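You operate a simulated robot arm through the tools that you are given. There is no shell and no other tool. Be economical: measure what you need, move in short steps, check, and stop when the job is done.

You are at the controls of a simulated robot arm. One attempt, no reset.

## Task
Swing the boom arm round along the desk, tip the mic upright and take its foam cover off.
Fine: boom arm knob and mic side knob tight again; stand the cover on the long desk. Set down upright: black foam cover.
Where things are to end (x, y in the base frame): black foam cover within 250 mm of [1180, 350].

The check looks at the end state, three seconds after you hand in, the way a careful person would. Anything else that was tipped, shoved, dropped, spilled or broken makes it a failure. A push-on lid holds only when it is set on centred and level and pressed home; a screw cap is set on level and turned clockwise until tight.

## Robot
A 6-joint arm with a two-finger parallel gripper on a trunk, on a base that drives. Base frame: it is fixed to the floor where the robot stands at the start and does not move with it; the origin is under the middle of the robot, x ahead of it, y to its left, z up. Readings come in mm, degrees, newtons and seconds.
With the tool pointing down near the work surface it reaches from about 320 to 700 mm from the robot's upright axis, wherever it stands. Its first joint turns from -166.0 to 166.0 degrees. Places, roughly: black foam cover [1500, -250, 1000]; blue foam cover [1500, 500, 750]; boom arm [1000, -200, 1000]; boom arm knob [500, 0, 800]; boom microphone [1400, -300, 1000]; mic side knob [1500, -300, 1000]; red foam cover [1750, 750, 750]; top of the long desk [1200, -200, 700]. Payload 4.1 kg.
The TCP is the grasp point between the finger pads, 23 mm short of the fingertips. In the tool frame z runs along the fingers and y along their closing line. The gripper opens to 94 mm. The fingers are 38 mm wide and 10 mm thick; the gripper's body (54 by 96 mm) begins 39 mm behind the TCP.
Orientation is that of the tool frame in the base frame, as [roll, pitch, yaw] about the fixed x, y, z axes, in that order (R = Rz(yaw) Ry(pitch) Rx(roll)). With the fingers straight down and closing along the base's y, the tool's x points along the base's -x, its y along +y and its z along -z.

## Interface
- The arm moves only by the tool apply_moves. Its argument "series" is a list of rows, each an object of numbers (a shift or turn left out is 0, a gripper value left out holds the last): "rx", "ry", "rz": the turn, a rotation vector about the tool's x, y, z in degrees; "x", "y", "z": the shift along the tool's x, y, z in mm; "hand": the opening, from 0 (shut) to 1 (fully open). In form: [{"rx": .., "ry": .., "rz": .., "x": .., "y": .., "z": .., "hand": ..}, ...]. A call has 1 to 20 rows; each row is the pose to reach, as a shift and turn from the pose commanded when the call began, along the tool's axes at that moment. A row lasts 0.2 s, in which the tool goes at most 50 mm and 8.6 degrees; a call with a longer step from one row to the next is refused whole, and so is a gripper value outside its range. A pose out of reach is approached as far as the arm can. The call stops where the force on the tool passes 40 N (or 10 N more than at its start, if that is more) or the arm is blocked; 0.2 s more then pass. Each finger travels about 45 mm/s and halts on what it meets, pressing with about 24 N; the grip force reading is that of the motor and also rises with nothing between the fingers. The clock runs only during rows and for 0.2 s after the last one: add rows that repeat a pose to give the fingers time. The reply holds the time, the measured pose of the TCP, the force on the tool along the base axes, the opening and the grip force, in the units named above and with some noise, with the torque about the TCP (base axes, N m) and any sound that the robot's microphone picked up.
- Cameras (640 x 400 px; columns grow to the right, rows downward): "scene" is now at [17.7, 141.6, 1412.7]; the picture's right is [-0.36, -0.93, 0.00], its down [-0.55, 0.21, -0.81] and it looks along [0.75, -0.29, -0.59] (base axes); focal length 260 px, centre (320, 200). "wrist" rides on the gripper at [86, 16, -74] in the tool frame; the picture's right is [-0.18, 0.98, 0.00], its down [-0.58, -0.11, -0.81] and it looks along [-0.79, -0.15, 0.59] (tool axes); focal length 243 px, centre (320, 200).
- grab_frame(camera): a new picture of that camera. No time passes.
- lift_body(by): slides the trunk up (or, below 0, down) by that many mm; the arm and the scene camera ride with it, the base frame stays. It gives what a move gives, with no picture.
- roll_base(legs): drives the robot by 1 to 6 legs, each [ahead, turn to the left] in mm and degrees, along the robot's own axes; the way and the turn of a leg run together, so that a leg with both is an arc; at most 1500 mm and 180 degrees a leg. The arm and the cameras ride along, it lands a little off, and it stops where it bumps. It gives what a move gives.
- pan_tilt(pan, tilt): turns the head with the scene camera to pan (to the left, within 155 degrees either way) and tilt (down, from -29 to 69), counted from straight ahead of the robot. It gives what a move gives.
- pixel_to_xyz(camera, pixels): for up to 12 pixels [column, row] of the newest picture of that camera ("zoom" is the newest enlarged one), the place [x, y, z] in the base frame of the surface seen there, good to about 2 mm, but the place of the scene camera against the robot may be out by one fixed shift of up to 25 mm in any direction. No time passes.
- enlarge(camera, box): a new picture of the part [left, top, right, bottom] of that camera's present view, enlarged. No time passes.
- job_done(): hands the job in; it is judged then, once.

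Keep the steps short. Do not move on a guess: measure, check each grasp and each placing, and mend mistakes. In all there are 80 turns and 52 pictures (those below and enlarged ones count). Leave the gripper open and the arm clear of the work at the hand-in unless told otherwise, and finish with a single line.

The tools are called after "Call:" by a JSON object that holds its "name" and its "arguments". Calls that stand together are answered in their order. apply_moves: Moves the arm, as the interface text tells. Its arguments: {"type":"object","properties":{"series":{"type":"array","items":{"type":"object","properties":{"rx":{"type":"number"},"ry":{"type":"number"},"rz":{"type":"number"},"x":{"type":"number"},"y":{"type":"number"},"z":{"type":"number"},"hand":{"type":"number"}}}}},"required":["series"]} The other tools are called the same way: lift_body (by) slides the trunk up or down; roll_base (legs) drives the base; pan_tilt (pan, tilt) turns the head that bears the scene camera; grab_frame (camera) takes a picture; pixel_to_xyz (camera, pixels) gives the place of the surface under pixels of a picture; enlarge (camera, box) takes an enlarged picture of a part of a camera's view; job_done () hands the job in.

At the start:

```text
time: 0.0
ee_pos: [387.3, 144.5, 1181.6]
orientation: [180.0, 0.1, 180.0]
force: [-0.7, -0.4, 0.3]
ft_torque: [0.01, -0.02, 0.03]
gripper_width: 93.9
finger_force: 0.1
trunk travel left (down, up): [-350.0, 240.0]
robot x, y, heading: [2.1, -1.5, -0.0]
head pan, tilt: [-21.3, 36.0]
```

scene: 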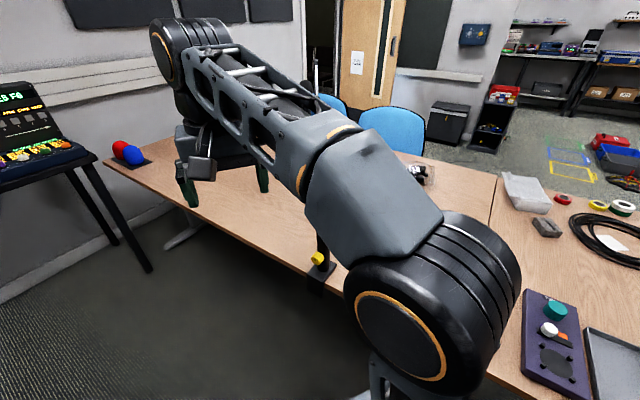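
wrist: 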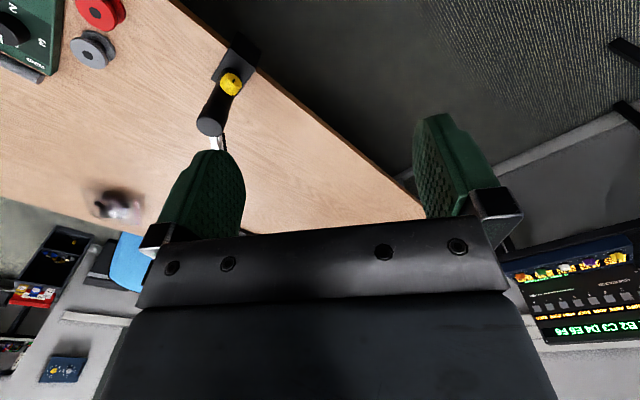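

The robot's own arm hides much of the scene view. The wrist view shows the desk, and a clamp with a yellow knob near pixel (231,83). I'll measure that knob and turn the head right to find the boom.

Call:
{"name": "pixel_to_xyz", "arguments": {"camera": "wrist", "pixels": [[231, 83], [210, 125], [215, 145], [120, 205], [240, 50], [300, 100]]}}

Call:
{"name": "pan_tilt", "arguments": {"pan": -50, "tilt": 30}}

Call:
{"name": "grab_frame", "arguments": {"camera": "scene"}}

```text
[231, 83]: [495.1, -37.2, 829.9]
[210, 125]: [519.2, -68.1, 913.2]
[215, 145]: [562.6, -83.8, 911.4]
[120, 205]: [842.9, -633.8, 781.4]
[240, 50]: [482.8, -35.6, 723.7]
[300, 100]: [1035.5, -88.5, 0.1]
```

```text
time: 0.9
ee_pos: [388.2, 144.1, 1180.3]
orientation: [-179.9, -0.1, 179.9]
force: [-0.4, 0.3, -0.2]
ft_torque: [-0.02, 0.0, 0.02]
gripper_width: 94.0
finger_force: 0.0
trunk travel left (down, up): [-350.0, 240.0]
robot x, y, heading: [0.0, -2.2, -0.2]
head pan, tilt: [-50.0, 30.0]
```

```text
49 pictures are left
```

scene: 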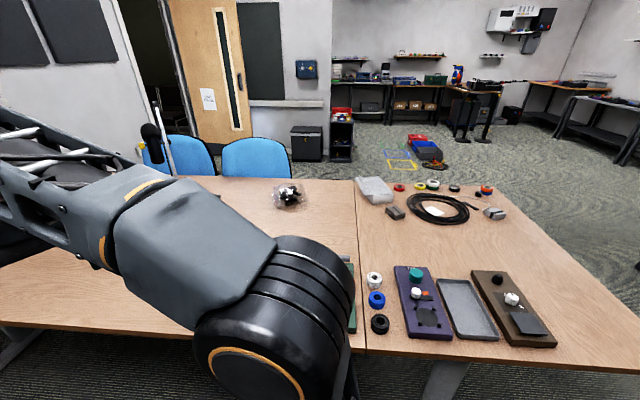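

The mic stands at about (150,140), but the arm blocks the view. I'll swing the arm about 60° left on its arc, at its present height, to clear it.

Call:
{"name": "apply_moves", "arguments": {"series": [{"x": 22, "y": 47, "rz": -7.5}, {"x": 50, "y": 93, "rz": -15}, {"x": 84, "y": 135, "rz": -22.5}, {"x": 123, "y": 172, "rz": -30}, {"x": 166, "y": 204, "rz": -37.5}, {"x": 213, "y": 230, "rz": -45}, {"x": 264, "y": 250, "rz": -52.5}, {"x": 312, "y": 261, "rz": -60}]}}

Call:
{"name": "pan_tilt", "arguments": {"pan": -10, "tilt": 30}}

Call:
{"name": "grab_frame", "arguments": {"camera": "scene"}}

```text
refused: row 1 steps farther than a row can; nothing moved
```

```text
time: 2.0
ee_pos: [388.6, 144.3, 1181.0]
orientation: [180.0, 0.0, 179.9]
force: [0.6, -0.6, 0.3]
ft_torque: [0.0, 0.03, -0.01]
gripper_width: 93.8
finger_force: 0.0
trunk travel left (down, up): [-350.0, 240.0]
robot x, y, heading: [1.9, -0.3, 0.0]
head pan, tilt: [-10.0, 30.0]
```

```text
48 pictures are left
```

scene: 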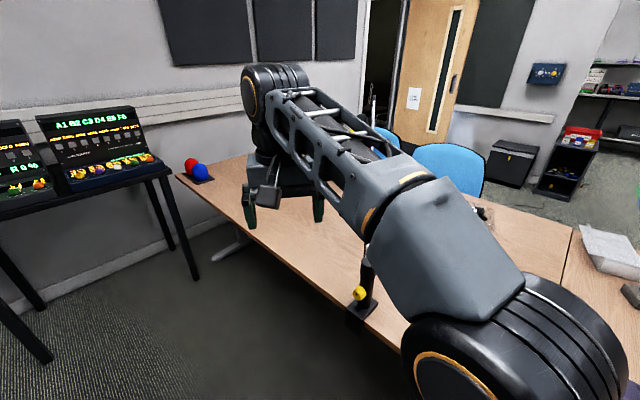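

Row 1 was just over the 50 mm limit, so I'll use finer steps.

Call:
{"name": "apply_moves", "arguments": {"series": [{"x": 17, "y": 38, "rz": -6}, {"x": 36, "y": 74, "rz": -12}, {"x": 60, "y": 108, "rz": -18}, {"x": 87, "y": 139, "rz": -24}, {"x": 118, "y": 168, "rz": -30}, {"x": 153, "y": 195, "rz": -36}, {"x": 191, "y": 217, "rz": -42}, {"x": 231, "y": 236, "rz": -48}, {"x": 272, "y": 252, "rz": -54}, {"x": 314, "y": 262, "rz": -60}, {"x": 314, "y": 262, "rz": -60}]}}

Call:
{"name": "grab_frame", "arguments": {"camera": "scene"}}

```text
time: 4.4
ee_pos: [76.6, 404.7, 1181.6]
orientation: [-180.0, 0.0, -120.0]
force: [-0.3, -0.1, 0.2]
ft_torque: [0.0, -0.01, 0.03]
gripper_width: 94.2
finger_force: 0.1
trunk travel left (down, up): [-350.0, 240.0]
robot x, y, heading: [-0.7, 1.0, -0.3]
head pan, tilt: [-10.0, 30.0]
```

```text
47 pictures are left
```

scene: 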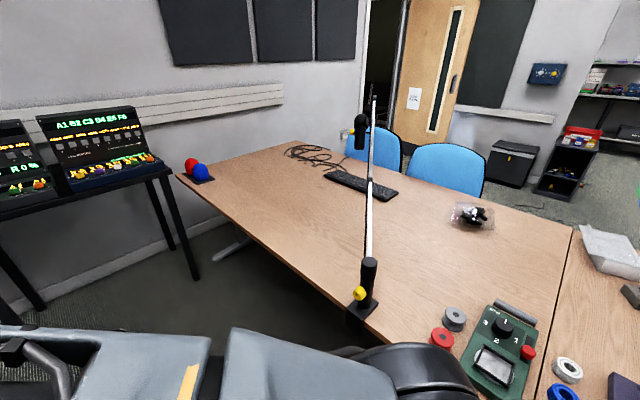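

Now the boom is clear: the clamp and knob are at (362,293), and the mic hangs at about (360,130). I'll zoom in on the mic and the clamp, and measure points along the boom and desk.

Call:
{"name": "enlarge", "arguments": {"camera": "scene", "box": [320, 80, 420, 142]}}

Call:
{"name": "pixel_to_xyz", "arguments": {"camera": "zoom", "pixels": [[260, 250], [260, 350], [260, 430], [345, 100], [345, 200], [250, 300], [340, 300], [200, 330]]}}

Call:
{"name": "pixel_to_xyz", "arguments": {"camera": "scene", "pixels": [[360, 293], [369, 262], [370, 240], [371, 200], [373, 160], [190, 166], [199, 172], [185, 182], [360, 185], [300, 270], [296, 143], [570, 228]]}}

Call:
{"name": "enlarge", "arguments": {"camera": "scene", "box": [310, 240, 430, 330]}}

```text
6.40 times, centred on (370, 111) of scene
```

zoom: 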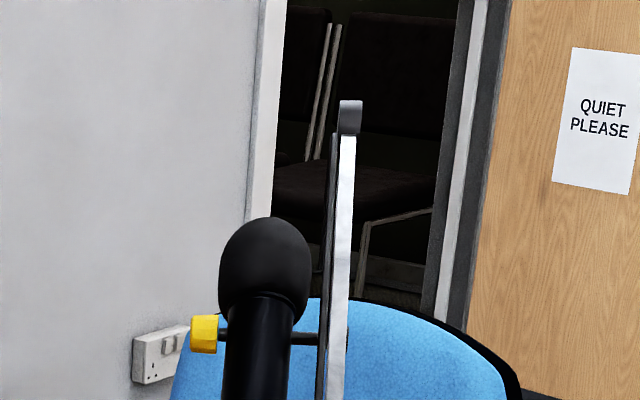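

```text
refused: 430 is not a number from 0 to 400
```

```text
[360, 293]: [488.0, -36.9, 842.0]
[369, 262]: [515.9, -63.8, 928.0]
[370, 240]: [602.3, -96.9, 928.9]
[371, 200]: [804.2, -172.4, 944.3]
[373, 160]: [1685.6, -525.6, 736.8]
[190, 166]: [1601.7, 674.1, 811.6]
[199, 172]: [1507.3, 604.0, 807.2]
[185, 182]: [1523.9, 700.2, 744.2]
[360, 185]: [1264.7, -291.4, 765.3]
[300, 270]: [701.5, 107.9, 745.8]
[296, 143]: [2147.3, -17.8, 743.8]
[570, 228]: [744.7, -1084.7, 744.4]
```

```text
4.44 times, centred on (370, 285) of scene
```

zoom: 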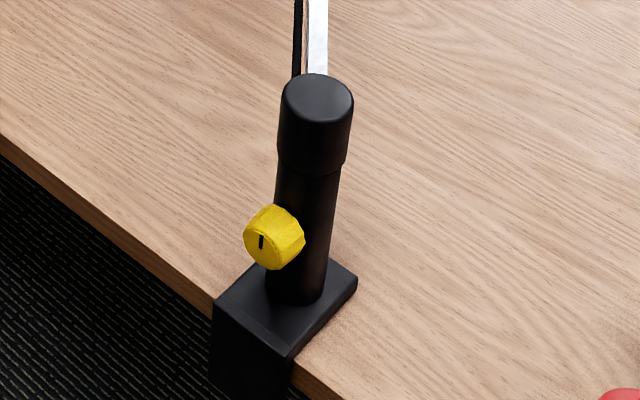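

I'll measure the knob, post and cap in this zoom, then re-zoom on the mic a little lower and measure that.

Call:
{"name": "pixel_to_xyz", "arguments": {"camera": "zoom", "pixels": [[262, 240], [250, 230], [282, 215], [290, 255], [320, 195], [295, 260], [315, 95], [318, 40], [298, 40], [235, 315], [345, 275], [300, 390]]}}

Call:
{"name": "enlarge", "arguments": {"camera": "scene", "box": [320, 100, 420, 162]}}

Call:
{"name": "pixel_to_xyz", "arguments": {"camera": "zoom", "pixels": [[265, 100], [265, 150], [260, 200], [260, 230], [255, 300], [203, 205], [308, 210], [340, 50], [340, 150], [335, 210], [250, 325], [322, 215]]}}

```text
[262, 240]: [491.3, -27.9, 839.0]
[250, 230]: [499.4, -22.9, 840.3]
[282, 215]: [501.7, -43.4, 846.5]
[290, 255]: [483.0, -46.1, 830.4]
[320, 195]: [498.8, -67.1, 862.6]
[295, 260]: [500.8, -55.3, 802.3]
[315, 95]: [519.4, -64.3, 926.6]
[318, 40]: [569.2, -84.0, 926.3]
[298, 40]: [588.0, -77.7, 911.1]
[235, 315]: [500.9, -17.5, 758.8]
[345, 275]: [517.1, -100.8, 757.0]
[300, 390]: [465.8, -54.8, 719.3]
```

```text
6.40 times, centred on (370, 131) of scene
```

zoom: 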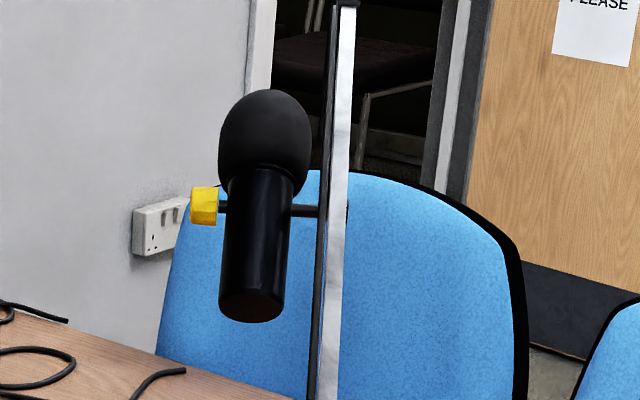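

```text
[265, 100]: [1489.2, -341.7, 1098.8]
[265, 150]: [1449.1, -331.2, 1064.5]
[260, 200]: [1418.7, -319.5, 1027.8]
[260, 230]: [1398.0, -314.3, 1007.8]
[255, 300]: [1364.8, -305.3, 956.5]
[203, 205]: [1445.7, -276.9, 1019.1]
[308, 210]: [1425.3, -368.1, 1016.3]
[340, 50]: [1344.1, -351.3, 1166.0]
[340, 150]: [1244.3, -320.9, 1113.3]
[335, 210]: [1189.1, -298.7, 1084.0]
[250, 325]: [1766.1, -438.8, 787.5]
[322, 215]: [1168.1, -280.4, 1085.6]
```

The boom pivots at about (516,-66). It points at about -19°, and the desk edge runs at +36°. The knob faces off the desk. Before driving round to face the knob, I'll measure the table on the left and the free floor.

Call:
{"name": "pixel_to_xyz", "arguments": {"camera": "scene", "pixels": [[170, 172], [196, 277], [122, 270], [48, 362], [10, 215], [235, 250], [80, 280], [100, 300]]}}

Call:
{"name": "pan_tilt", "arguments": {"pan": 60, "tilt": 35}}

Call:
{"name": "grab_frame", "arguments": {"camera": "scene"}}

```text
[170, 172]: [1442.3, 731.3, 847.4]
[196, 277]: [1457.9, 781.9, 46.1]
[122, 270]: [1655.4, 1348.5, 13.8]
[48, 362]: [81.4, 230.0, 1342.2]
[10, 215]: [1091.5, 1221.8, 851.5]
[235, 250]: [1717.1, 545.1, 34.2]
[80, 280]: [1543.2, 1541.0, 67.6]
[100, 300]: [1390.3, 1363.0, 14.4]
```

```text
time: 5.8
ee_pos: [75.6, 404.3, 1180.6]
orientation: [-179.9, 0.0, -119.9]
force: [-0.2, 0.5, 0.2]
ft_torque: [0.01, 0.03, 0.0]
gripper_width: 94.1
finger_force: 0.1
trunk travel left (down, up): [-350.0, 240.0]
robot x, y, heading: [-1.8, 1.7, -0.2]
head pan, tilt: [60.0, 35.0]
```

```text
43 pictures are left
```

scene: 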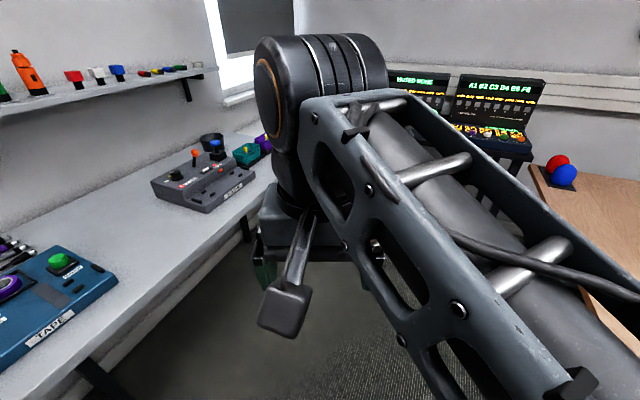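

There's another bench on the left. I'll measure its edge.

Call:
{"name": "pixel_to_xyz", "arguments": {"camera": "scene", "pixels": [[100, 340], [230, 205], [270, 165], [330, 320], [220, 300], [60, 370], [510, 155], [150, 90], [180, 395]]}}

```text
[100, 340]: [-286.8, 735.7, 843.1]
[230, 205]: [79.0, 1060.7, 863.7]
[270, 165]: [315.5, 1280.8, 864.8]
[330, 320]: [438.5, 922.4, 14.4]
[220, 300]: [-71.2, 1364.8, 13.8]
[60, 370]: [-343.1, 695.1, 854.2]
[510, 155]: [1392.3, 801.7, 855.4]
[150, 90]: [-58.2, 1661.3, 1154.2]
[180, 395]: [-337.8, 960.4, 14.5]
```

The corridor is about 1 m wide, which is enough. I'll drive to about (178,394) and face the knob along -54°.

Call:
{"name": "roll_base", "arguments": {"legs": [[0, 65.7], [430, 0], [0, -119.7]]}}

Call:
{"name": "pan_tilt", "arguments": {"pan": 0, "tilt": 35}}

Call:
{"name": "grab_frame", "arguments": {"camera": "scene"}}

```text
time: 16.3
ee_pos: [554.6, 558.7, 1180.7]
orientation: [-180.0, -0.1, -174.9]
force: [-0.1, 0.4, 0.4]
ft_torque: [0.0, -0.01, 0.04]
gripper_width: 93.9
finger_force: 0.0
trunk travel left (down, up): [-350.0, 240.0]
robot x, y, heading: [181.2, 388.6, -55.0]
head pan, tilt: [60.0, 35.0]
```

```text
time: 17.6
ee_pos: [554.7, 558.4, 1180.5]
orientation: [-180.0, 0.1, -175.0]
force: [0.3, 0.4, 0.3]
ft_torque: [-0.01, 0.02, 0.02]
gripper_width: 94.0
finger_force: 0.0
trunk travel left (down, up): [-350.0, 240.0]
robot x, y, heading: [176.4, 386.7, -54.8]
head pan, tilt: [0.0, 35.0]
```

```text
42 pictures are left
```

scene: 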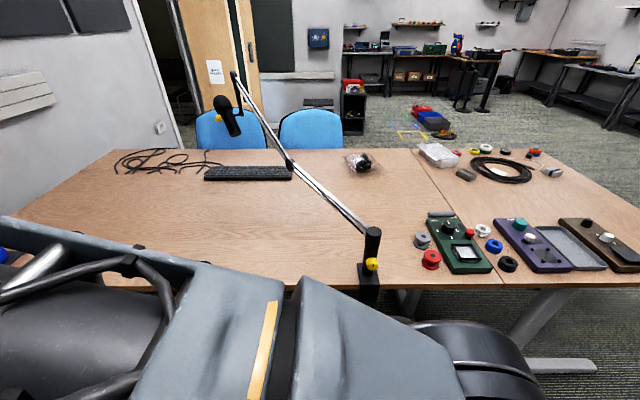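

This is a good side view. I'll zoom on the mic and on the knob.

Call:
{"name": "enlarge", "arguments": {"camera": "scene", "box": [195, 60, 315, 135]}}

Call:
{"name": "pixel_to_xyz", "arguments": {"camera": "zoom", "pixels": [[130, 215], [170, 285], [205, 355], [128, 310], [240, 280], [208, 80], [230, 180], [145, 195], [110, 210], [190, 320]]}}

Call:
{"name": "enlarge", "arguments": {"camera": "scene", "box": [332, 215, 412, 300]}}

Call:
{"name": "pixel_to_xyz", "arguments": {"camera": "zoom", "pixels": [[320, 235], [320, 215], [320, 255], [300, 235], [340, 235], [320, 180], [325, 90], [310, 280], [310, 330], [330, 300]]}}

```text
5.33 times, centred on (255, 98) of scene
```

zoom: 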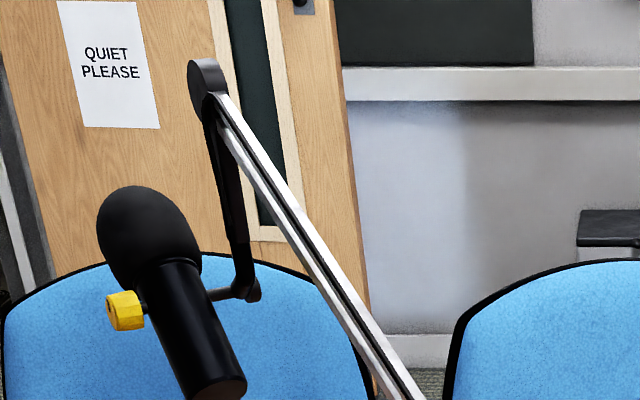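

```text
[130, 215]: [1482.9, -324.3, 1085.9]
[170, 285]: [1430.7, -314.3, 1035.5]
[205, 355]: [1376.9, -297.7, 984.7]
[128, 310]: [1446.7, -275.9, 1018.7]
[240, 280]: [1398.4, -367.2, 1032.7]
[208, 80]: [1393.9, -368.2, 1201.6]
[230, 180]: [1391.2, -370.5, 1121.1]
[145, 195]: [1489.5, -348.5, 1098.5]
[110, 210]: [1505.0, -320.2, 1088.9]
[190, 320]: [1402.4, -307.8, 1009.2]
```

```text
4.71 times, centred on (372, 258) of scene
```

zoom: 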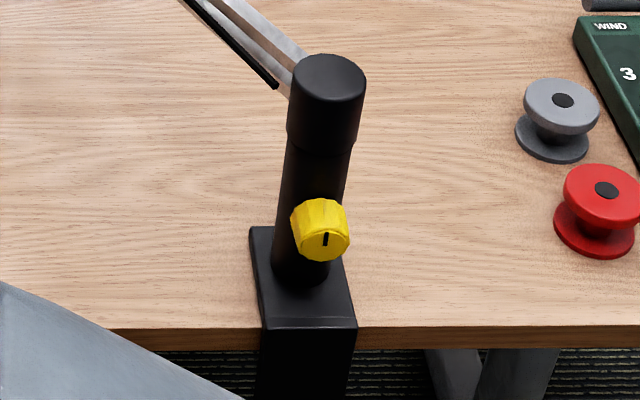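

```text
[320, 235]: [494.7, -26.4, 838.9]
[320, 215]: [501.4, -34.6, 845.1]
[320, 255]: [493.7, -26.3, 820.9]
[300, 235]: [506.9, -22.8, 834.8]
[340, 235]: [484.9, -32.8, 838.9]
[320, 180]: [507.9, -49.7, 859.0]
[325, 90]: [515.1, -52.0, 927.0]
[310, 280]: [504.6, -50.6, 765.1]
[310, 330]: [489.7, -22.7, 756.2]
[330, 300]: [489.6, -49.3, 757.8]
```

I'll bring the arm round to face the knob along an arc at the present height, ending with the tool's back-axis lined up with azimuth 126°.

Call:
{"name": "apply_moves", "arguments": {"series": [{"x": -11.9, "y": -40, "rz": 4.2}, {"x": -19.7, "y": -80.9, "rz": 8.4}, {"x": -23.3, "y": -122.3, "rz": 12.6}, {"x": -22.8, "y": -164, "rz": 16.8}, {"x": -18.1, "y": -205.3, "rz": 21}, {"x": -9.3, "y": -246, "rz": 25.2}, {"x": 3.6, "y": -285.6, "rz": 29.4}, {"x": 20.3, "y": -323.7, "rz": 33.6}, {"x": 40.8, "y": -360, "rz": 37.8}, {"x": 64.8, "y": -394, "rz": 42}, {"x": 92.1, "y": -425.4, "rz": 46.2}, {"x": 122.4, "y": -453.9, "rz": 50.4}, {"x": 155.5, "y": -479.3, "rz": 54.6}, {"x": 182.6, "y": -496.6, "rz": 59}, {"x": 182.6, "y": -496.6, "rz": 59}]}}

Call:
{"name": "grab_frame", "arguments": {"camera": "wrist"}}

```text
time: 20.8
ee_pos: [415.1, 45.9, 1180.6]
orientation: [-180.0, 0.0, 126.1]
force: [-0.2, 0.3, 0.5]
ft_torque: [-0.05, -0.03, -0.01]
gripper_width: 94.2
finger_force: 0.1
trunk travel left (down, up): [-350.0, 240.0]
robot x, y, heading: [179.5, 385.9, -54.8]
head pan, tilt: [0.0, 35.0]
```

```text
39 pictures are left
```

wrist: 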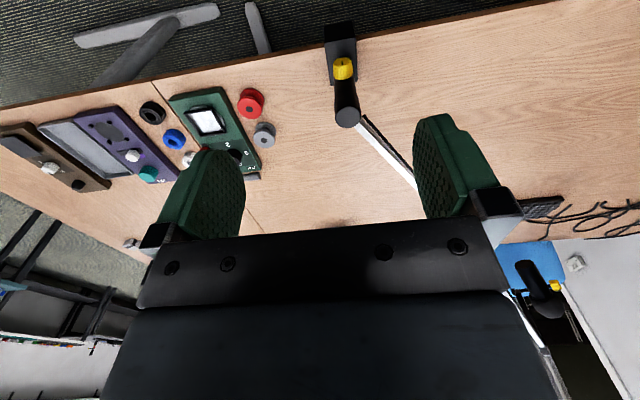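

The wrist camera isn't subject to the scene camera's shift, so I'll zoom on the clamp and measure there.

Call:
{"name": "enlarge", "arguments": {"camera": "wrist", "box": [290, 15, 400, 135]}}

Call:
{"name": "pixel_to_xyz", "arguments": {"camera": "wrist", "pixels": [[343, 68], [337, 74], [350, 73], [343, 77], [347, 115], [345, 90], [280, 38], [440, 27], [375, 145], [300, 150], [547, 285], [345, 62]]}}

```text
3.33 times, centred on (345, 75) of wrist
```

zoom: 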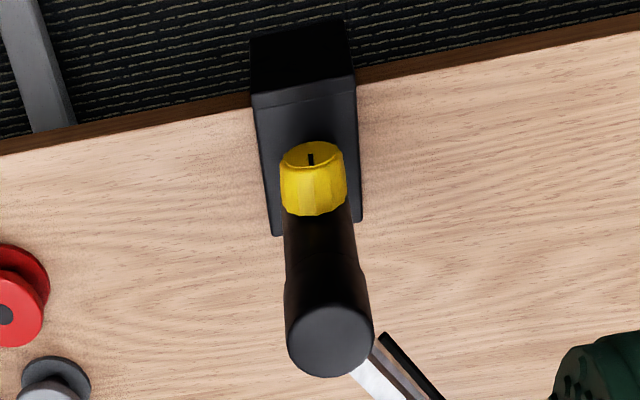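

```text
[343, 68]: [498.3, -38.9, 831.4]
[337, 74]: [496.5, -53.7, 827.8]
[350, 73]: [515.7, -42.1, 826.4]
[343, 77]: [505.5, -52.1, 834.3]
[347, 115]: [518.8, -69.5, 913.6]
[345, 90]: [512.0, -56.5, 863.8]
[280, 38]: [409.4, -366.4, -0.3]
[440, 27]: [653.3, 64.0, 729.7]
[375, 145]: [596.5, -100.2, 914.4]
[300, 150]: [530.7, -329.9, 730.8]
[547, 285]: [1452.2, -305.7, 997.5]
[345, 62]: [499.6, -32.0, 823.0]
```

Desk top is at z≈730 by the wrist camera, so the scene camera's shift is about (-3,+5,+13.5). I'll measure the clamp and knob edges for the knob's exact direction.

Call:
{"name": "pixel_to_xyz", "arguments": {"camera": "zoom", "pixels": [[60, 150], [200, 125], [400, 85], [600, 45], [262, 115], [272, 225], [348, 95], [357, 215], [284, 175], [343, 170], [311, 165], [330, 340]]}}

```text
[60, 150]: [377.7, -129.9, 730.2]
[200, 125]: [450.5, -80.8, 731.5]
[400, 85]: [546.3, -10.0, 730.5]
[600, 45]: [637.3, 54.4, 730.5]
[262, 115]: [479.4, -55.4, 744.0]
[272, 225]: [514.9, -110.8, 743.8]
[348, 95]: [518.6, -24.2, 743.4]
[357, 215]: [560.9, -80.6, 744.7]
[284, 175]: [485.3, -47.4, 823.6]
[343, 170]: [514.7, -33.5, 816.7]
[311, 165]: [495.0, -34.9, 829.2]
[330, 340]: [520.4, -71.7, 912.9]
```

The desk edge runs at 35.4° and the knob's axis is at -54.6°, through the post at (520,-70). The knob is about 32 mm across, with its centre at z≈819. I'll tip the tool to horizontal high above first.

Call:
{"name": "apply_moves", "arguments": {"series": [{"x": -3, "ry": -8.3}, {"x": -6, "ry": -16.5}, {"x": -9, "ry": -24.7}, {"x": -12, "ry": -33}, {"x": -15, "ry": -41.2}, {"x": -18, "ry": -49.4}, {"x": -20, "ry": -57.6}, {"x": -22, "ry": -65.8}, {"x": -24, "ry": -74}, {"x": -26, "ry": -82}, {"x": -28, "ry": -90}, {"x": -28, "ry": -90}]}}

```text
time: 23.4
ee_pos: [435.6, 22.8, 1175.5]
orientation: [176.4, 89.3, 122.7]
force: [0.0, -0.8, -1.3]
ft_torque: [-0.03, -0.03, 0.01]
gripper_width: 94.2
finger_force: 0.1
out of reach, approached as far as the arm can: row 11
trunk travel left (down, up): [-350.0, 240.0]
robot x, y, heading: [179.3, 387.9, -54.7]
head pan, tilt: [0.0, 35.0]
```

The arm is at its near limit, only 5 mm off. The pose is about 125 mm out along the knob's axis, clear of the desk. I'll lower the trunk 345 mm and look through the wrist camera.

Call:
{"name": "lift_body", "arguments": {"by": -345}}

Call:
{"name": "grab_frame", "arguments": {"camera": "wrist"}}

```text
time: 26.8
ee_pos: [439.2, 15.9, 823.8]
orientation: [178.4, 88.4, 124.5]
force: [0.2, 0.2, -0.5]
ft_torque: [-0.01, -0.02, 0.0]
gripper_width: 94.0
finger_force: 0.0
trunk travel left (down, up): [-5.0, 585.0]
robot x, y, heading: [177.6, 389.7, -55.1]
head pan, tilt: [0.0, 35.0]
```

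```text
37 pictures are left
```

wrist: 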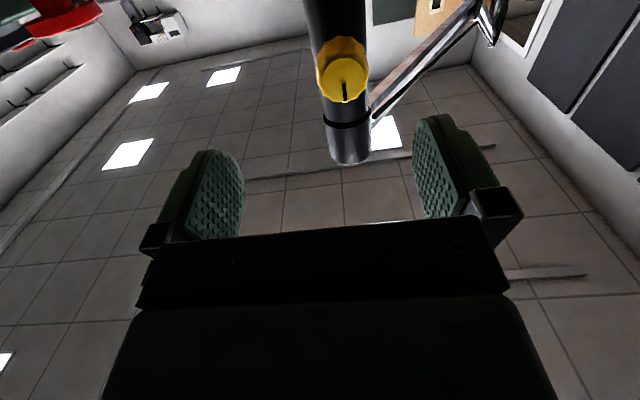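

Now the wrist camera looks up from below at the knob, at about (343,72). I'll measure it.

Call:
{"name": "enlarge", "arguments": {"camera": "wrist", "box": [300, 20, 390, 120]}}

Call:
{"name": "pixel_to_xyz", "arguments": {"camera": "wrist", "pixels": [[343, 78], [343, 98], [323, 78], [364, 78], [343, 62], [320, 65], [368, 65], [330, 50], [343, 40], [348, 150], [343, 88], [352, 72]]}}

```text
4.00 times, centred on (345, 70) of wrist
```

zoom: 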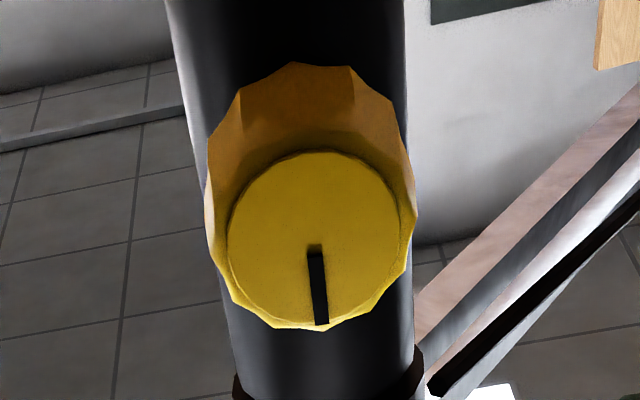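

```text
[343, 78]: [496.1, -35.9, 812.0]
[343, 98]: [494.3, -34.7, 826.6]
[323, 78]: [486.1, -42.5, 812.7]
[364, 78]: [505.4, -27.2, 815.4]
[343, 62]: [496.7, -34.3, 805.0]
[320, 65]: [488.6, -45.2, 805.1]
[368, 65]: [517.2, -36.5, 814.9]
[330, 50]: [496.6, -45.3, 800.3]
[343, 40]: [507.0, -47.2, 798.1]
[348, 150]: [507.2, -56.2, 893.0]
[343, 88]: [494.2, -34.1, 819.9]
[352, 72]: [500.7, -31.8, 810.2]
```

The knob face centre is at (496,-35,815.5), on the post's axis line. I'll move 30 mm closer while centring sideways, then check the pose.

Call:
{"name": "apply_moves", "arguments": {"series": [{"x": 4, "y": 8, "z": 15}, {"x": 8, "y": 16, "z": 30}, {"x": 8, "y": 16, "z": 30}]}}

```text
time: 27.6
ee_pos: [463.1, 9.7, 827.1]
orientation: [-14.7, 89.9, -68.8]
force: [0.7, 1.1, -0.2]
ft_torque: [0.02, 0.01, 0.0]
gripper_width: 93.8
finger_force: 0.0
trunk travel left (down, up): [-5.0, 585.0]
robot x, y, heading: [180.6, 385.6, -54.8]
head pan, tilt: [0.0, 35.0]
```

Level, at azimuth -54.1°. I need 11 mm lower, 48 mm forward and a 0.5° yaw, with the fingers staying open.

Call:
{"name": "apply_moves", "arguments": {"series": [{"x": 11, "y": 0.4, "z": 10, "rx": 0.5}, {"x": 11, "y": 0.4, "z": 25, "rx": 0.5}, {"x": 11, "y": 0.4, "z": 40, "rx": 0.5}, {"x": 11, "y": 0.4, "z": 48, "rx": 0.5}, {"x": 11, "y": 0.4, "z": 48, "rx": 0.5}]}}

Call:
{"name": "grab_frame", "arguments": {"camera": "wrist"}}

```text
time: 28.8
ee_pos: [492.6, -29.2, 817.3]
orientation: [-9.7, 89.9, -64.0]
force: [-0.8, -0.4, 0.2]
ft_torque: [-0.01, -0.01, 0.02]
gripper_width: 94.0
finger_force: 0.0
trunk travel left (down, up): [-5.0, 585.0]
robot x, y, heading: [181.0, 388.7, -54.9]
head pan, tilt: [0.0, 35.0]
```

```text
35 pictures are left
```

wrist: 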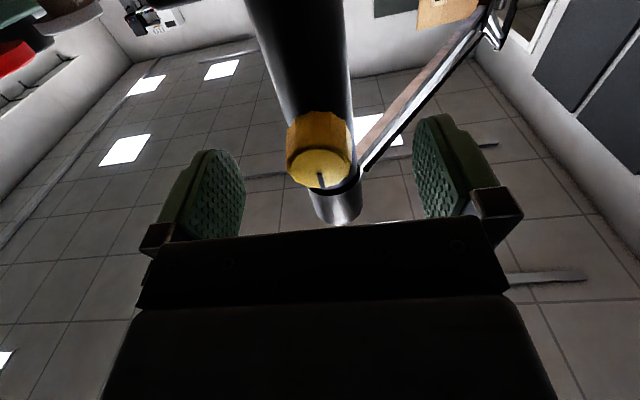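

The knob sits centred between the fingers. I'll close on it.

Call:
{"name": "apply_moves", "arguments": {"series": [{"x": 1, "hand": 0.3}, {"x": 1, "hand": 0.3}, {"x": 1, "hand": 0.3}, {"x": 1, "hand": 0.1}, {"x": 1, "hand": 0.1}, {"x": 1, "hand": 0.1}]}}

```text
time: 30.2
ee_pos: [491.5, -29.2, 814.5]
orientation: [136.4, 90.0, 81.8]
force: [-1.7, -0.6, -1.1]
ft_torque: [-0.03, -0.03, -0.07]
gripper_width: 32.6
finger_force: 45.0
trunk travel left (down, up): [-5.0, 585.0]
robot x, y, heading: [180.0, 388.9, -55.0]
head pan, tilt: [0.0, 35.0]
```

Gripped at 32.6 mm. I'll turn counter-clockwise seen from outside (rz negative) by 48° and read the torque.

Call:
{"name": "apply_moves", "arguments": {"series": [{"rz": -6}, {"rz": -12}, {"rz": -18}, {"rz": -24}, {"rz": -30}, {"rz": -36}, {"rz": -42}, {"rz": -48}]}}

```text
time: 32.0
ee_pos: [493.3, -29.8, 816.1]
orientation: [-90.1, 41.9, -144.4]
force: [1.3, -1.6, -0.8]
ft_torque: [0.27, 0.19, -0.24]
gripper_width: 32.7
finger_force: 45.0
trunk travel left (down, up): [-5.0, 585.0]
robot x, y, heading: [183.5, 389.5, -55.0]
head pan, tilt: [0.0, 35.0]
```

The knob turns with little torque. I'll carry on another 80°.

Call:
{"name": "apply_moves", "arguments": {"series": [{"rz": -8}, {"rz": -16}, {"rz": -24}, {"rz": -32}, {"rz": -40}, {"rz": -48}, {"rz": -56}, {"rz": -64}, {"rz": -72}, {"rz": -80}]}}

Call:
{"name": "grab_frame", "arguments": {"camera": "wrist"}}

```text
time: 34.2
ee_pos: [491.5, -30.8, 815.8]
orientation: [-90.0, -38.2, -144.5]
force: [-4.2, 2.4, -14.1]
ft_torque: [0.57, -0.33, -0.13]
gripper_width: 32.7
finger_force: 45.1
trunk travel left (down, up): [-5.0, 585.0]
robot x, y, heading: [181.7, 388.3, -54.9]
head pan, tilt: [0.0, 35.0]
```

```text
34 pictures are left
```

wrist: 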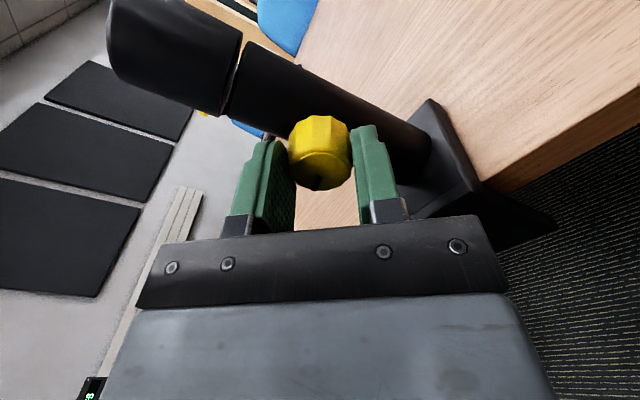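

128° turned, and the axis torque rose to about 0.6 N·m, so the knob is loose or at its stop. I'll open, back straight out 90 mm and untwist the wrist.

Call:
{"name": "apply_moves", "arguments": {"series": [{"hand": 0.8}, {"hand": 0.8}, {"hand": 0.8}, {"hand": 0.8}, {"z": -30, "hand": 0.8}, {"z": -60}, {"z": -90}, {"z": -90}]}}

Call:
{"name": "apply_moves", "arguments": {"series": [{"rz": 8.5}, {"rz": 17}, {"rz": 25.5}, {"rz": 34}, {"rz": 42.5}, {"rz": 51}, {"rz": 59.5}, {"rz": 68}, {"rz": 76.5}, {"rz": 85}, {"rz": 93.5}, {"rz": 102}, {"rz": 110.5}, {"rz": 119}, {"rz": 128}]}}

```text
time: 36.2
ee_pos: [451.0, 28.2, 788.9]
orientation: [-95.0, -38.3, -141.9]
force: [-0.4, 0.2, 0.0]
ft_torque: [-0.01, 0.0, -0.03]
gripper_width: 75.2
finger_force: 0.1
trunk travel left (down, up): [-5.0, 585.0]
robot x, y, heading: [181.7, 389.4, -54.8]
head pan, tilt: [0.0, 35.0]
stopped in row 8: the arm was blocked; the commanded pose is now the measured one
```

```text
refused: row 15 steps farther than a row can; nothing moved
```

The back-out ended at a blocked arm pose, folded close to the body, but it's clear of the knob. I'll raise the trunk 250 mm for room and look.

Call:
{"name": "lift_body", "arguments": {"by": 250}}

Call:
{"name": "apply_moves", "arguments": {"series": [{"rz": 8}, {"rz": 16}, {"rz": 24}, {"rz": 32}, {"rz": 40}, {"rz": 48}, {"rz": 56}, {"rz": 64}, {"rz": 72}, {"rz": 80}, {"rz": 88}, {"rz": 96}, {"rz": 104}, {"rz": 112}, {"rz": 120}, {"rz": 128}]}}

Call:
{"name": "grab_frame", "arguments": {"camera": "scene"}}

```text
time: 38.7
ee_pos: [447.4, 32.6, 1042.7]
orientation: [-94.5, -38.2, -142.1]
force: [-0.6, 0.4, 0.5]
ft_torque: [-0.01, -0.01, 0.03]
gripper_width: 75.3
finger_force: 0.1
trunk travel left (down, up): [-255.0, 335.0]
robot x, y, heading: [180.0, 389.0, -54.9]
head pan, tilt: [0.0, 35.0]
```

```text
time: 42.1
ee_pos: [448.3, 32.5, 1042.7]
orientation: [-178.9, 86.6, 126.4]
force: [0.4, 0.0, 1.0]
ft_torque: [0.0, -0.01, -0.01]
gripper_width: 75.3
finger_force: 0.1
trunk travel left (down, up): [-255.0, 335.0]
robot x, y, heading: [178.0, 385.8, -54.9]
head pan, tilt: [0.0, 35.0]
```

```text
33 pictures are left
```

scene: 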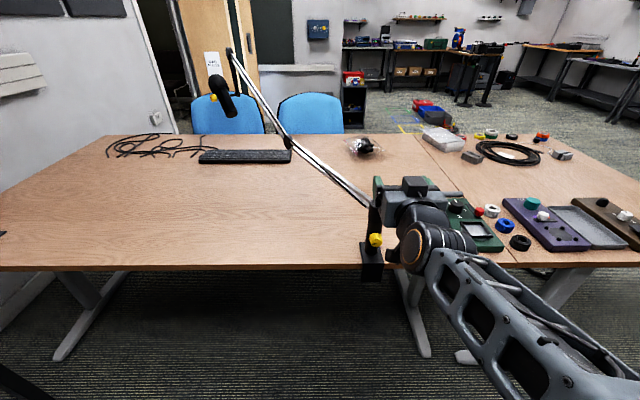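

The mic and boom haven't moved. Now I'll tip the tool to point down, rising 60 mm as I go.

Call:
{"name": "apply_moves", "arguments": {"series": [{"x": -6, "ry": 8.5}, {"x": -12, "ry": 17}, {"x": -18, "ry": 25.5}, {"x": -24, "ry": 34}, {"x": -30, "ry": 42.5}, {"x": -36, "ry": 51}, {"x": -42, "ry": 59.5}, {"x": -48, "ry": 68}, {"x": -54, "ry": 76.5}, {"x": -60, "ry": 85}, {"x": -60, "ry": 86.6}, {"x": -60, "ry": 86.6}]}}

```text
time: 44.7
ee_pos: [480.0, 50.1, 1128.3]
orientation: [-165.8, 3.1, 124.8]
force: [-0.7, -0.5, 0.0]
ft_torque: [0.01, 0.01, -0.01]
gripper_width: 75.3
finger_force: 0.1
out of reach, approached as far as the arm can: row 2, 3, 4, 5, 6, 7, 8, 9, 10, 11, 12
trunk travel left (down, up): [-255.0, 335.0]
robot x, y, heading: [181.7, 385.0, -54.8]
head pan, tilt: [0.0, 35.0]
```

The arm was near an inner limit and the tool is still 14° off vertical. I'll move it outward to above the boom near the pivot, where reach is easier, turning the tool so the fingers will straddle the boom.

Call:
{"name": "apply_moves", "arguments": {"series": [{"x": -28, "y": 8, "rz": -4.3}, {"x": -56, "y": 16, "rz": -8.6}, {"x": -84, "y": 25, "rz": -12.9}, {"x": -112, "y": 33, "rz": -17.2}, {"x": -140, "y": 41, "rz": -21.5}, {"x": -168, "y": 49, "rz": -25.8}, {"x": -196, "y": 58, "rz": -30.1}, {"x": -224, "y": 66, "rz": -34.5}, {"x": -224, "y": 66, "z": 30, "rz": -34.5}, {"x": -224, "y": 66, "z": 30, "rz": -34.5}]}}

Call:
{"name": "grab_frame", "arguments": {"camera": "wrist"}}

```text
time: 46.9
ee_pos: [659.5, 142.3, 987.8]
orientation: [-163.4, -2.5, 151.8]
force: [-0.1, -0.5, 0.5]
ft_torque: [0.02, -0.01, -0.01]
gripper_width: 75.2
finger_force: 0.0
out of reach, approached as far as the arm can: row 1, 2, 3, 4, 5, 6, 7, 8, 9, 10
trunk travel left (down, up): [-255.0, 335.0]
robot x, y, heading: [181.0, 388.2, -54.8]
head pan, tilt: [0.0, 35.0]
```

```text
32 pictures are left
```

wrist: 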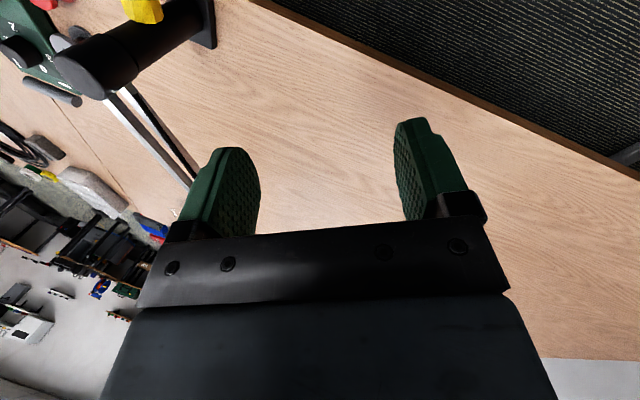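

The arm went off to (660,142) instead, so it's in a bad configuration. I'll look before moving further.

Call:
{"name": "pan_tilt", "arguments": {"pan": 10, "tilt": 40}}

Call:
{"name": "grab_frame", "arguments": {"camera": "scene"}}

```text
time: 47.7
ee_pos: [658.5, 141.8, 988.5]
orientation: [-163.5, -2.5, 151.7]
force: [0.1, 0.0, 1.1]
ft_torque: [0.0, 0.0, 0.01]
gripper_width: 75.2
finger_force: 0.0
trunk travel left (down, up): [-255.0, 335.0]
robot x, y, heading: [181.3, 387.4, -54.7]
head pan, tilt: [10.0, 40.0]
```

```text
31 pictures are left
```

scene: 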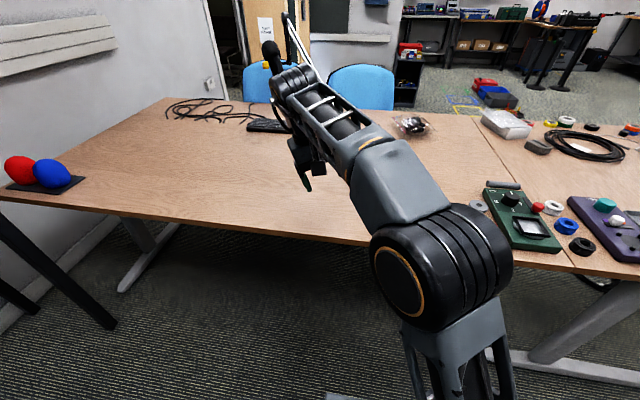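

The arm itself is clear of the boom. I'll go back to the original comfortable arm shape, with the tool down about 390 mm ahead and 144 mm left of the axis, to undo the bad configuration.

Call:
{"name": "apply_moves", "arguments": {"series": [{"x": 24, "y": 26.5, "z": -12, "rz": 4.4}, {"x": 48, "y": 53, "z": -12, "rz": 8.8}, {"x": 72, "y": 79.5, "z": -12, "rz": 13.2}, {"x": 96, "y": 106, "z": -12, "rz": 17.6}, {"x": 120, "y": 132.5, "z": -12, "rz": 22}, {"x": 144, "y": 159, "z": -12, "rz": 26.4}, {"x": 168, "y": 185.5, "z": -12, "rz": 30.8}, {"x": 192, "y": 212, "z": -12, "rz": 35.2}, {"x": 192, "y": 212, "z": -12, "rz": 35.2}]}}

```text
time: 49.7
ee_pos: [595.3, 385.6, 955.7]
orientation: [-163.4, 12.8, 119.3]
force: [0.6, 0.6, 0.0]
ft_torque: [-0.03, 0.02, 0.01]
gripper_width: 75.4
finger_force: 0.1
out of reach, approached as far as the arm can: row 3, 4, 5, 6, 7, 8, 9
trunk travel left (down, up): [-255.0, 335.0]
robot x, y, heading: [180.2, 386.7, -54.6]
head pan, tilt: [10.0, 40.0]
```

A wrist joint seems to have hit its limit after the horizontal work. I'll test whether turning the tool about its own axis frees it.

Call:
{"name": "apply_moves", "arguments": {"series": [{"rz": 8}, {"rz": 16}, {"rz": 24}, {"rz": 32}, {"rz": 40}, {"rz": 48}, {"rz": 56}, {"rz": 64}, {"rz": 72}, {"rz": 80}, {"rz": 80}]}}

```text
time: 52.1
ee_pos: [595.9, 386.6, 956.1]
orientation: [169.9, 18.1, 35.8]
force: [0.1, 0.2, 0.0]
ft_torque: [-0.01, 0.02, 0.0]
gripper_width: 75.6
finger_force: 0.1
trunk travel left (down, up): [-255.0, 335.0]
robot x, y, heading: [181.1, 392.1, -54.9]
head pan, tilt: [10.0, 40.0]
```

That was reachable. It also tells me the commanded pose is clipped to the reached one, so my earlier shifts compounded. Now I'll straighten the tool to vertical in place: a 20.6° tilt, corrected by rx 9.7 and ry 18.2.

Call:
{"name": "apply_moves", "arguments": {"series": [{"rx": 2.4, "ry": 4.5, "z": -10}, {"rx": 4.8, "ry": 9.1, "z": -20}, {"rx": 7.3, "ry": 13.6, "z": -30}, {"rx": 9.7, "ry": 18.2, "z": -40}, {"rx": 9.7, "ry": 18.2, "z": -40}]}}

```text
time: 53.3
ee_pos: [600.6, 398.2, 989.5]
orientation: [164.8, 5.8, 36.8]
force: [-0.3, 0.3, 0.2]
ft_torque: [0.01, -0.01, -0.02]
gripper_width: 75.2
finger_force: 0.1
out of reach, approached as far as the arm can: row 1, 2, 3, 4, 5
trunk travel left (down, up): [-255.0, 335.0]
robot x, y, heading: [183.5, 389.0, -55.0]
head pan, tilt: [10.0, 40.0]
```

A 16° sideways tilt remains that won't go away, so the forearm-roll joint is at its limit in the flipped wrist branch. I'll unwind it: roll the tool about the forearm through sideways to up, keeping the wrist in place in free space, then pitch it forward and down. The first half comes now.

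Call:
{"name": "apply_moves", "arguments": {"series": [{"x": -13, "y": 25, "z": -2, "rx": -7.265, "ry": -3.8, "rz": -0.27}, {"x": -26, "y": 50, "z": -8, "rx": -14.53, "ry": -7.6, "rz": -0.54}, {"x": -38, "y": 74, "z": -18, "rx": -21.8, "ry": -11.4, "rz": -0.81}, {"x": -49, "y": 96, "z": -32, "rx": -29.06, "ry": -15.2, "rz": -1.08}, {"x": -59, "y": 117, "z": -49, "rx": -36.3, "ry": -19, "rz": -1.35}, {"x": -68, "y": 135, "z": -69, "rx": -43.6, "ry": -22.8, "rz": -1.62}, {"x": -75, "y": 151, "z": -92, "rx": -50.9, "ry": -26.6, "rz": -1.9}, {"x": -81, "y": 163, "z": -117, "rx": -58.1, "ry": -30.4, "rz": -2.16}, {"x": -85, "y": 172, "z": -144, "rx": -65.4, "ry": -34.2, "rz": -2.4}, {"x": -87, "y": 178, "z": -172, "rx": -72.65, "ry": -38, "rz": -2.7}]}}

Call:
{"name": "grab_frame", "arguments": {"camera": "scene"}}

```text
time: 55.5
ee_pos: [624.6, 255.1, 1210.3]
orientation: [80.9, 27.8, 7.3]
force: [-0.7, 0.4, 1.2]
ft_torque: [0.0, 0.02, 0.02]
gripper_width: 75.2
finger_force: 0.1
trunk travel left (down, up): [-255.0, 335.0]
robot x, y, heading: [183.1, 390.4, -54.6]
head pan, tilt: [10.0, 40.0]
```

```text
30 pictures are left
```

scene: 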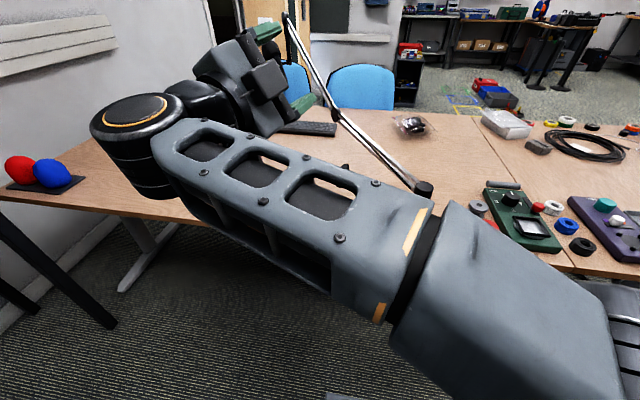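

It worked: the tool now points sideways and the forearm has rolled. Repeating the same roll brings the tool up.

Call:
{"name": "apply_moves", "arguments": {"series": [{"x": -13, "y": 25, "z": -2, "rx": -7.265, "ry": -3.8, "rz": -0.27}, {"x": -26, "y": 50, "z": -8, "rx": -14.53, "ry": -7.6, "rz": -0.54}, {"x": -38, "y": 74, "z": -18, "rx": -21.8, "ry": -11.4, "rz": -0.81}, {"x": -49, "y": 96, "z": -32, "rx": -29.06, "ry": -15.2, "rz": -1.08}, {"x": -59, "y": 117, "z": -49, "rx": -36.3, "ry": -19, "rz": -1.35}, {"x": -68, "y": 135, "z": -69, "rx": -43.6, "ry": -22.8, "rz": -1.62}, {"x": -75, "y": 151, "z": -92, "rx": -50.9, "ry": -26.6, "rz": -1.9}, {"x": -81, "y": 163, "z": -117, "rx": -58.1, "ry": -30.4, "rz": -2.16}, {"x": -85, "y": 172, "z": -144, "rx": -65.4, "ry": -34.2, "rz": -2.4}, {"x": -87, "y": 178, "z": -172, "rx": -72.65, "ry": -38, "rz": -2.7}]}}

Call:
{"name": "grab_frame", "arguments": {"camera": "scene"}}

```text
time: 57.7
ee_pos: [591.4, 452.2, 1382.7]
orientation: [-1.2, 1.7, -18.1]
force: [-0.7, 0.5, -0.1]
ft_torque: [0.0, 0.04, 0.0]
gripper_width: 75.2
finger_force: 0.0
trunk travel left (down, up): [-255.0, 335.0]
robot x, y, heading: [180.3, 382.9, -55.1]
head pan, tilt: [10.0, 40.0]
```

```text
29 pictures are left
```

scene: 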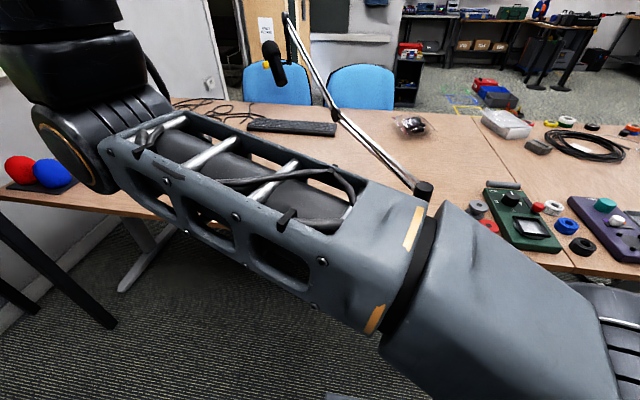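

The wrist is unflipped and the tool points up. Now I'll pitch it over, forward and then down, by 170°.

Call:
{"name": "apply_moves", "arguments": {"series": [{"x": 26.2, "y": 13.7, "z": -2.2, "rx": -3.948, "ry": 7.531}, {"x": 51.8, "y": 27.2, "z": -8.7, "rx": -7.896, "ry": 15.062}, {"x": 76.3, "y": 40, "z": -19.5, "rx": -11.844, "ry": 22.593}, {"x": 99.1, "y": 51.9, "z": -34.2, "rx": -15.792, "ry": 30.124}, {"x": 119.7, "y": 62.8, "z": -52.5, "rx": -19.74, "ry": 37.655}, {"x": 137.7, "y": 72.2, "z": -74.1, "rx": -23.688, "ry": 45.186}, {"x": 152.7, "y": 80, "z": -98.5, "rx": -27.636, "ry": 52.717}, {"x": 164.3, "y": 86.1, "z": -125.1, "rx": -31.584, "ry": 60.248}, {"x": 172.3, "y": 90.3, "z": -153.3, "rx": -35.532, "ry": 67.779}, {"x": 176.5, "y": 92.5, "z": -182.6, "rx": -39.48, "ry": 75.31}, {"x": 176.9, "y": 92.7, "z": -212.2, "rx": -43.428, "ry": 82.841}, {"x": 173.3, "y": 90.9, "z": -241.6, "rx": -47.376, "ry": 90.372}, {"x": 166, "y": 87, "z": -270, "rx": -51.324, "ry": 97.903}, {"x": 155, "y": 81.3, "z": -297, "rx": -55.272, "ry": 105.434}, {"x": 140.6, "y": 73.7, "z": -321.8, "rx": -59.22, "ry": 112.965}, {"x": 123.1, "y": 64.5, "z": -343.9, "rx": -63.168, "ry": 120.496}, {"x": 102.9, "y": 53.9, "z": -362.8, "rx": -67.116, "ry": 128.027}, {"x": 80.4, "y": 42.2, "z": -378.2, "rx": -71.064, "ry": 135.558}, {"x": 56.2, "y": 29.5, "z": -389.7, "rx": -75.012, "ry": 143.089}, {"x": 30.8, "y": 16.1, "z": -397, "rx": -78.96, "ry": 150.62}]}}

```text
time: 61.9
ee_pos: [544.1, 547.8, 934.9]
orientation: [-165.2, 9.2, -142.4]
force: [0.5, -0.4, 0.0]
ft_torque: [-0.03, 0.01, -0.02]
gripper_width: 74.8
finger_force: 0.0
out of reach, approached as far as the arm can: row 12, 13, 14, 15, 16, 17, 18, 19, 20
trunk travel left (down, up): [-255.0, 335.0]
robot x, y, heading: [180.9, 387.7, -55.1]
head pan, tilt: [10.0, 40.0]
```

Out of reach appeared again midway. I'll look at the wrist's state.

Call:
{"name": "pan_tilt", "arguments": {"pan": 40, "tilt": 40}}

Call:
{"name": "grab_frame", "arguments": {"camera": "scene"}}

```text
time: 62.8
ee_pos: [543.5, 549.2, 935.1]
orientation: [-165.1, 9.2, -142.4]
force: [-0.3, -0.1, 0.1]
ft_torque: [-0.03, 0.0, -0.04]
gripper_width: 75.1
finger_force: 0.1
trunk travel left (down, up): [-255.0, 335.0]
robot x, y, heading: [181.1, 388.1, -55.0]
head pan, tilt: [40.0, 40.0]
```

```text
28 pictures are left
```

scene: 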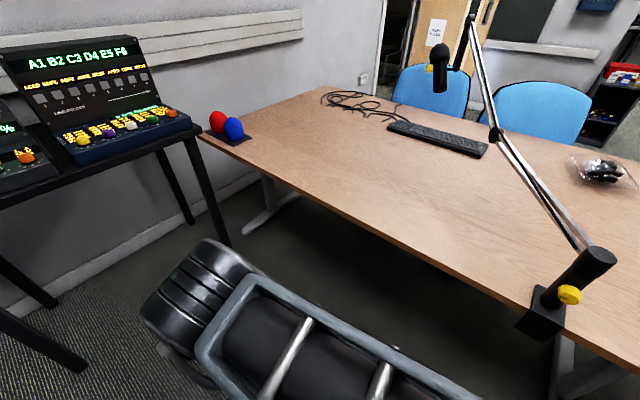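

The forearm rods are on top as at the start, so the wrist looks right. I'll straighten the tool (rx -14.6, ry 9.3) while rising about 100 mm.

Call:
{"name": "apply_moves", "arguments": {"series": [{"z": -40}, {"z": -80}, {"z": -100, "rx": -3.6, "ry": 2.3}, {"z": -100, "rx": -7.3, "ry": 4.6}, {"z": -100, "rx": -11, "ry": 7}, {"z": -100, "rx": -14.6, "ry": 9.26}, {"z": -100, "rx": -14.6, "ry": 9.26}]}}

```text
time: 64.4
ee_pos: [513.0, 564.1, 1032.8]
orientation: [-164.7, 7.4, -142.5]
force: [0.6, 0.0, 0.1]
ft_torque: [0.01, -0.02, 0.01]
gripper_width: 75.3
finger_force: 0.0
out of reach, approached as far as the arm can: row 3, 4, 5, 6, 7
trunk travel left (down, up): [-255.0, 335.0]
robot x, y, heading: [182.1, 387.1, -54.9]
head pan, tilt: [40.0, 40.0]
```

The position moves freely but the tilt stays, so another wrist joint is at its limit. I'll test freeing it by turning the tool axis (rz +40), then straightening in the same call.

Call:
{"name": "apply_moves", "arguments": {"series": [{"rz": 8}, {"rz": 16}, {"rz": 24}, {"rz": 32}, {"rz": 40}]}}

Call:
{"name": "apply_moves", "arguments": {"series": [{"rz": -8}, {"rz": -16}, {"rz": -24}, {"rz": -32}, {"rz": -40}, {"rz": -48}, {"rz": -56}, {"rz": -64}, {"rz": -72}, {"rz": -80}]}}

```text
time: 65.6
ee_pos: [513.8, 563.9, 1034.5]
orientation: [-173.0, 15.4, 177.3]
force: [0.0, 0.3, -0.1]
ft_torque: [0.0, -0.01, -0.02]
gripper_width: 75.3
finger_force: 0.0
trunk travel left (down, up): [-255.0, 335.0]
robot x, y, heading: [179.2, 386.8, -54.7]
head pan, tilt: [40.0, 40.0]
```

```text
time: 67.5
ee_pos: [464.2, 582.9, 989.9]
orientation: [-162.9, 2.4, -132.9]
force: [-0.4, -0.3, 0.1]
ft_torque: [-0.03, 0.0, 0.01]
gripper_width: 75.2
finger_force: 0.1
out of reach, approached as far as the arm can: row 6, 7, 8, 9
trunk travel left (down, up): [-255.0, 335.0]
robot x, y, heading: [182.1, 389.0, -54.6]
head pan, tilt: [40.0, 40.0]
stopped in row 9: the arm was blocked; the commanded pose is now the measured one
```

Turning rz positive is free, while rz negative runs into the tool-roll joint's limit. So I'll turn rz +128 to bring that joint back toward mid-range.

Call:
{"name": "apply_moves", "arguments": {"series": [{"rz": 8}, {"rz": 16}, {"rz": 24}, {"rz": 32}, {"rz": 40}, {"rz": 48}, {"rz": 56}, {"rz": 64}, {"rz": 72}, {"rz": 80}, {"rz": 88}, {"rz": 96}, {"rz": 104}, {"rz": 112}, {"rz": 120}, {"rz": 128}]}}

```text
time: 70.8
ee_pos: [463.2, 584.3, 990.6]
orientation: [167.3, 11.7, 97.2]
force: [0.5, -0.4, -0.2]
ft_torque: [0.01, 0.01, -0.02]
gripper_width: 75.3
finger_force: 0.0
trunk travel left (down, up): [-255.0, 335.0]
robot x, y, heading: [183.7, 386.3, -54.7]
head pan, tilt: [40.0, 40.0]
```

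That was free all the way. Now I'll straighten to vertical (17.2°: rx 12.5, ry 11.8).

Call:
{"name": "apply_moves", "arguments": {"series": [{"rx": 4.2, "ry": 3.9}, {"rx": 8.4, "ry": 7.9}, {"rx": 12.5, "ry": 11.8}, {"rx": 12.5, "ry": 11.8}]}}

```text
time: 71.8
ee_pos: [462.5, 584.5, 988.2]
orientation: [168.3, 11.1, 97.5]
force: [-0.2, 0.1, 0.7]
ft_torque: [0.01, 0.0, -0.02]
gripper_width: 75.2
finger_force: 0.0
out of reach, approached as far as the arm can: row 1, 2, 3, 4
trunk travel left (down, up): [-255.0, 335.0]
robot x, y, heading: [178.9, 386.7, -55.1]
head pan, tilt: [40.0, 40.0]
```

The forearm-roll joint is again on the flipped side, since it flips whenever the tool passes in line with the forearm. I don't need the tool exactly vertical: this 16° tilt is fine for hooking the boom, and later I'll work with the tool sideways to the forearm. I'll turn the base -83°, which brings the tool to azimuth about -48° short of the boom, and look from the wrist.

Call:
{"name": "roll_base", "arguments": {"legs": [[0, -83]]}}

Call:
{"name": "grab_frame", "arguments": {"camera": "wrist"}}

```text
time: 75.8
ee_pos: [414.1, 135.5, 989.0]
orientation: [168.4, 11.0, 15.7]
force: [0.7, -0.7, -0.1]
ft_torque: [0.03, 0.02, 0.03]
gripper_width: 75.1
finger_force: 0.0
trunk travel left (down, up): [-255.0, 335.0]
robot x, y, heading: [182.0, 387.5, -136.8]
head pan, tilt: [40.0, 40.0]
```

```text
27 pictures are left
```

wrist: 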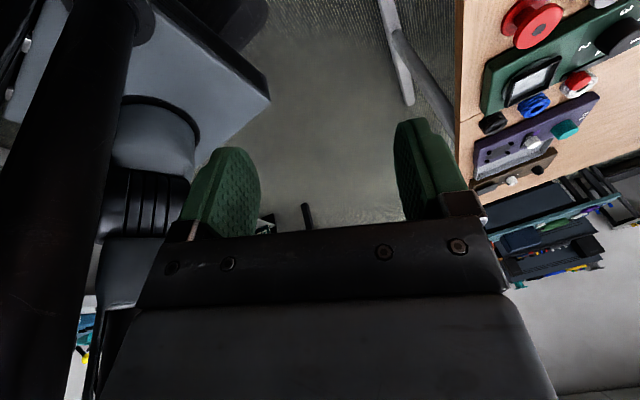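

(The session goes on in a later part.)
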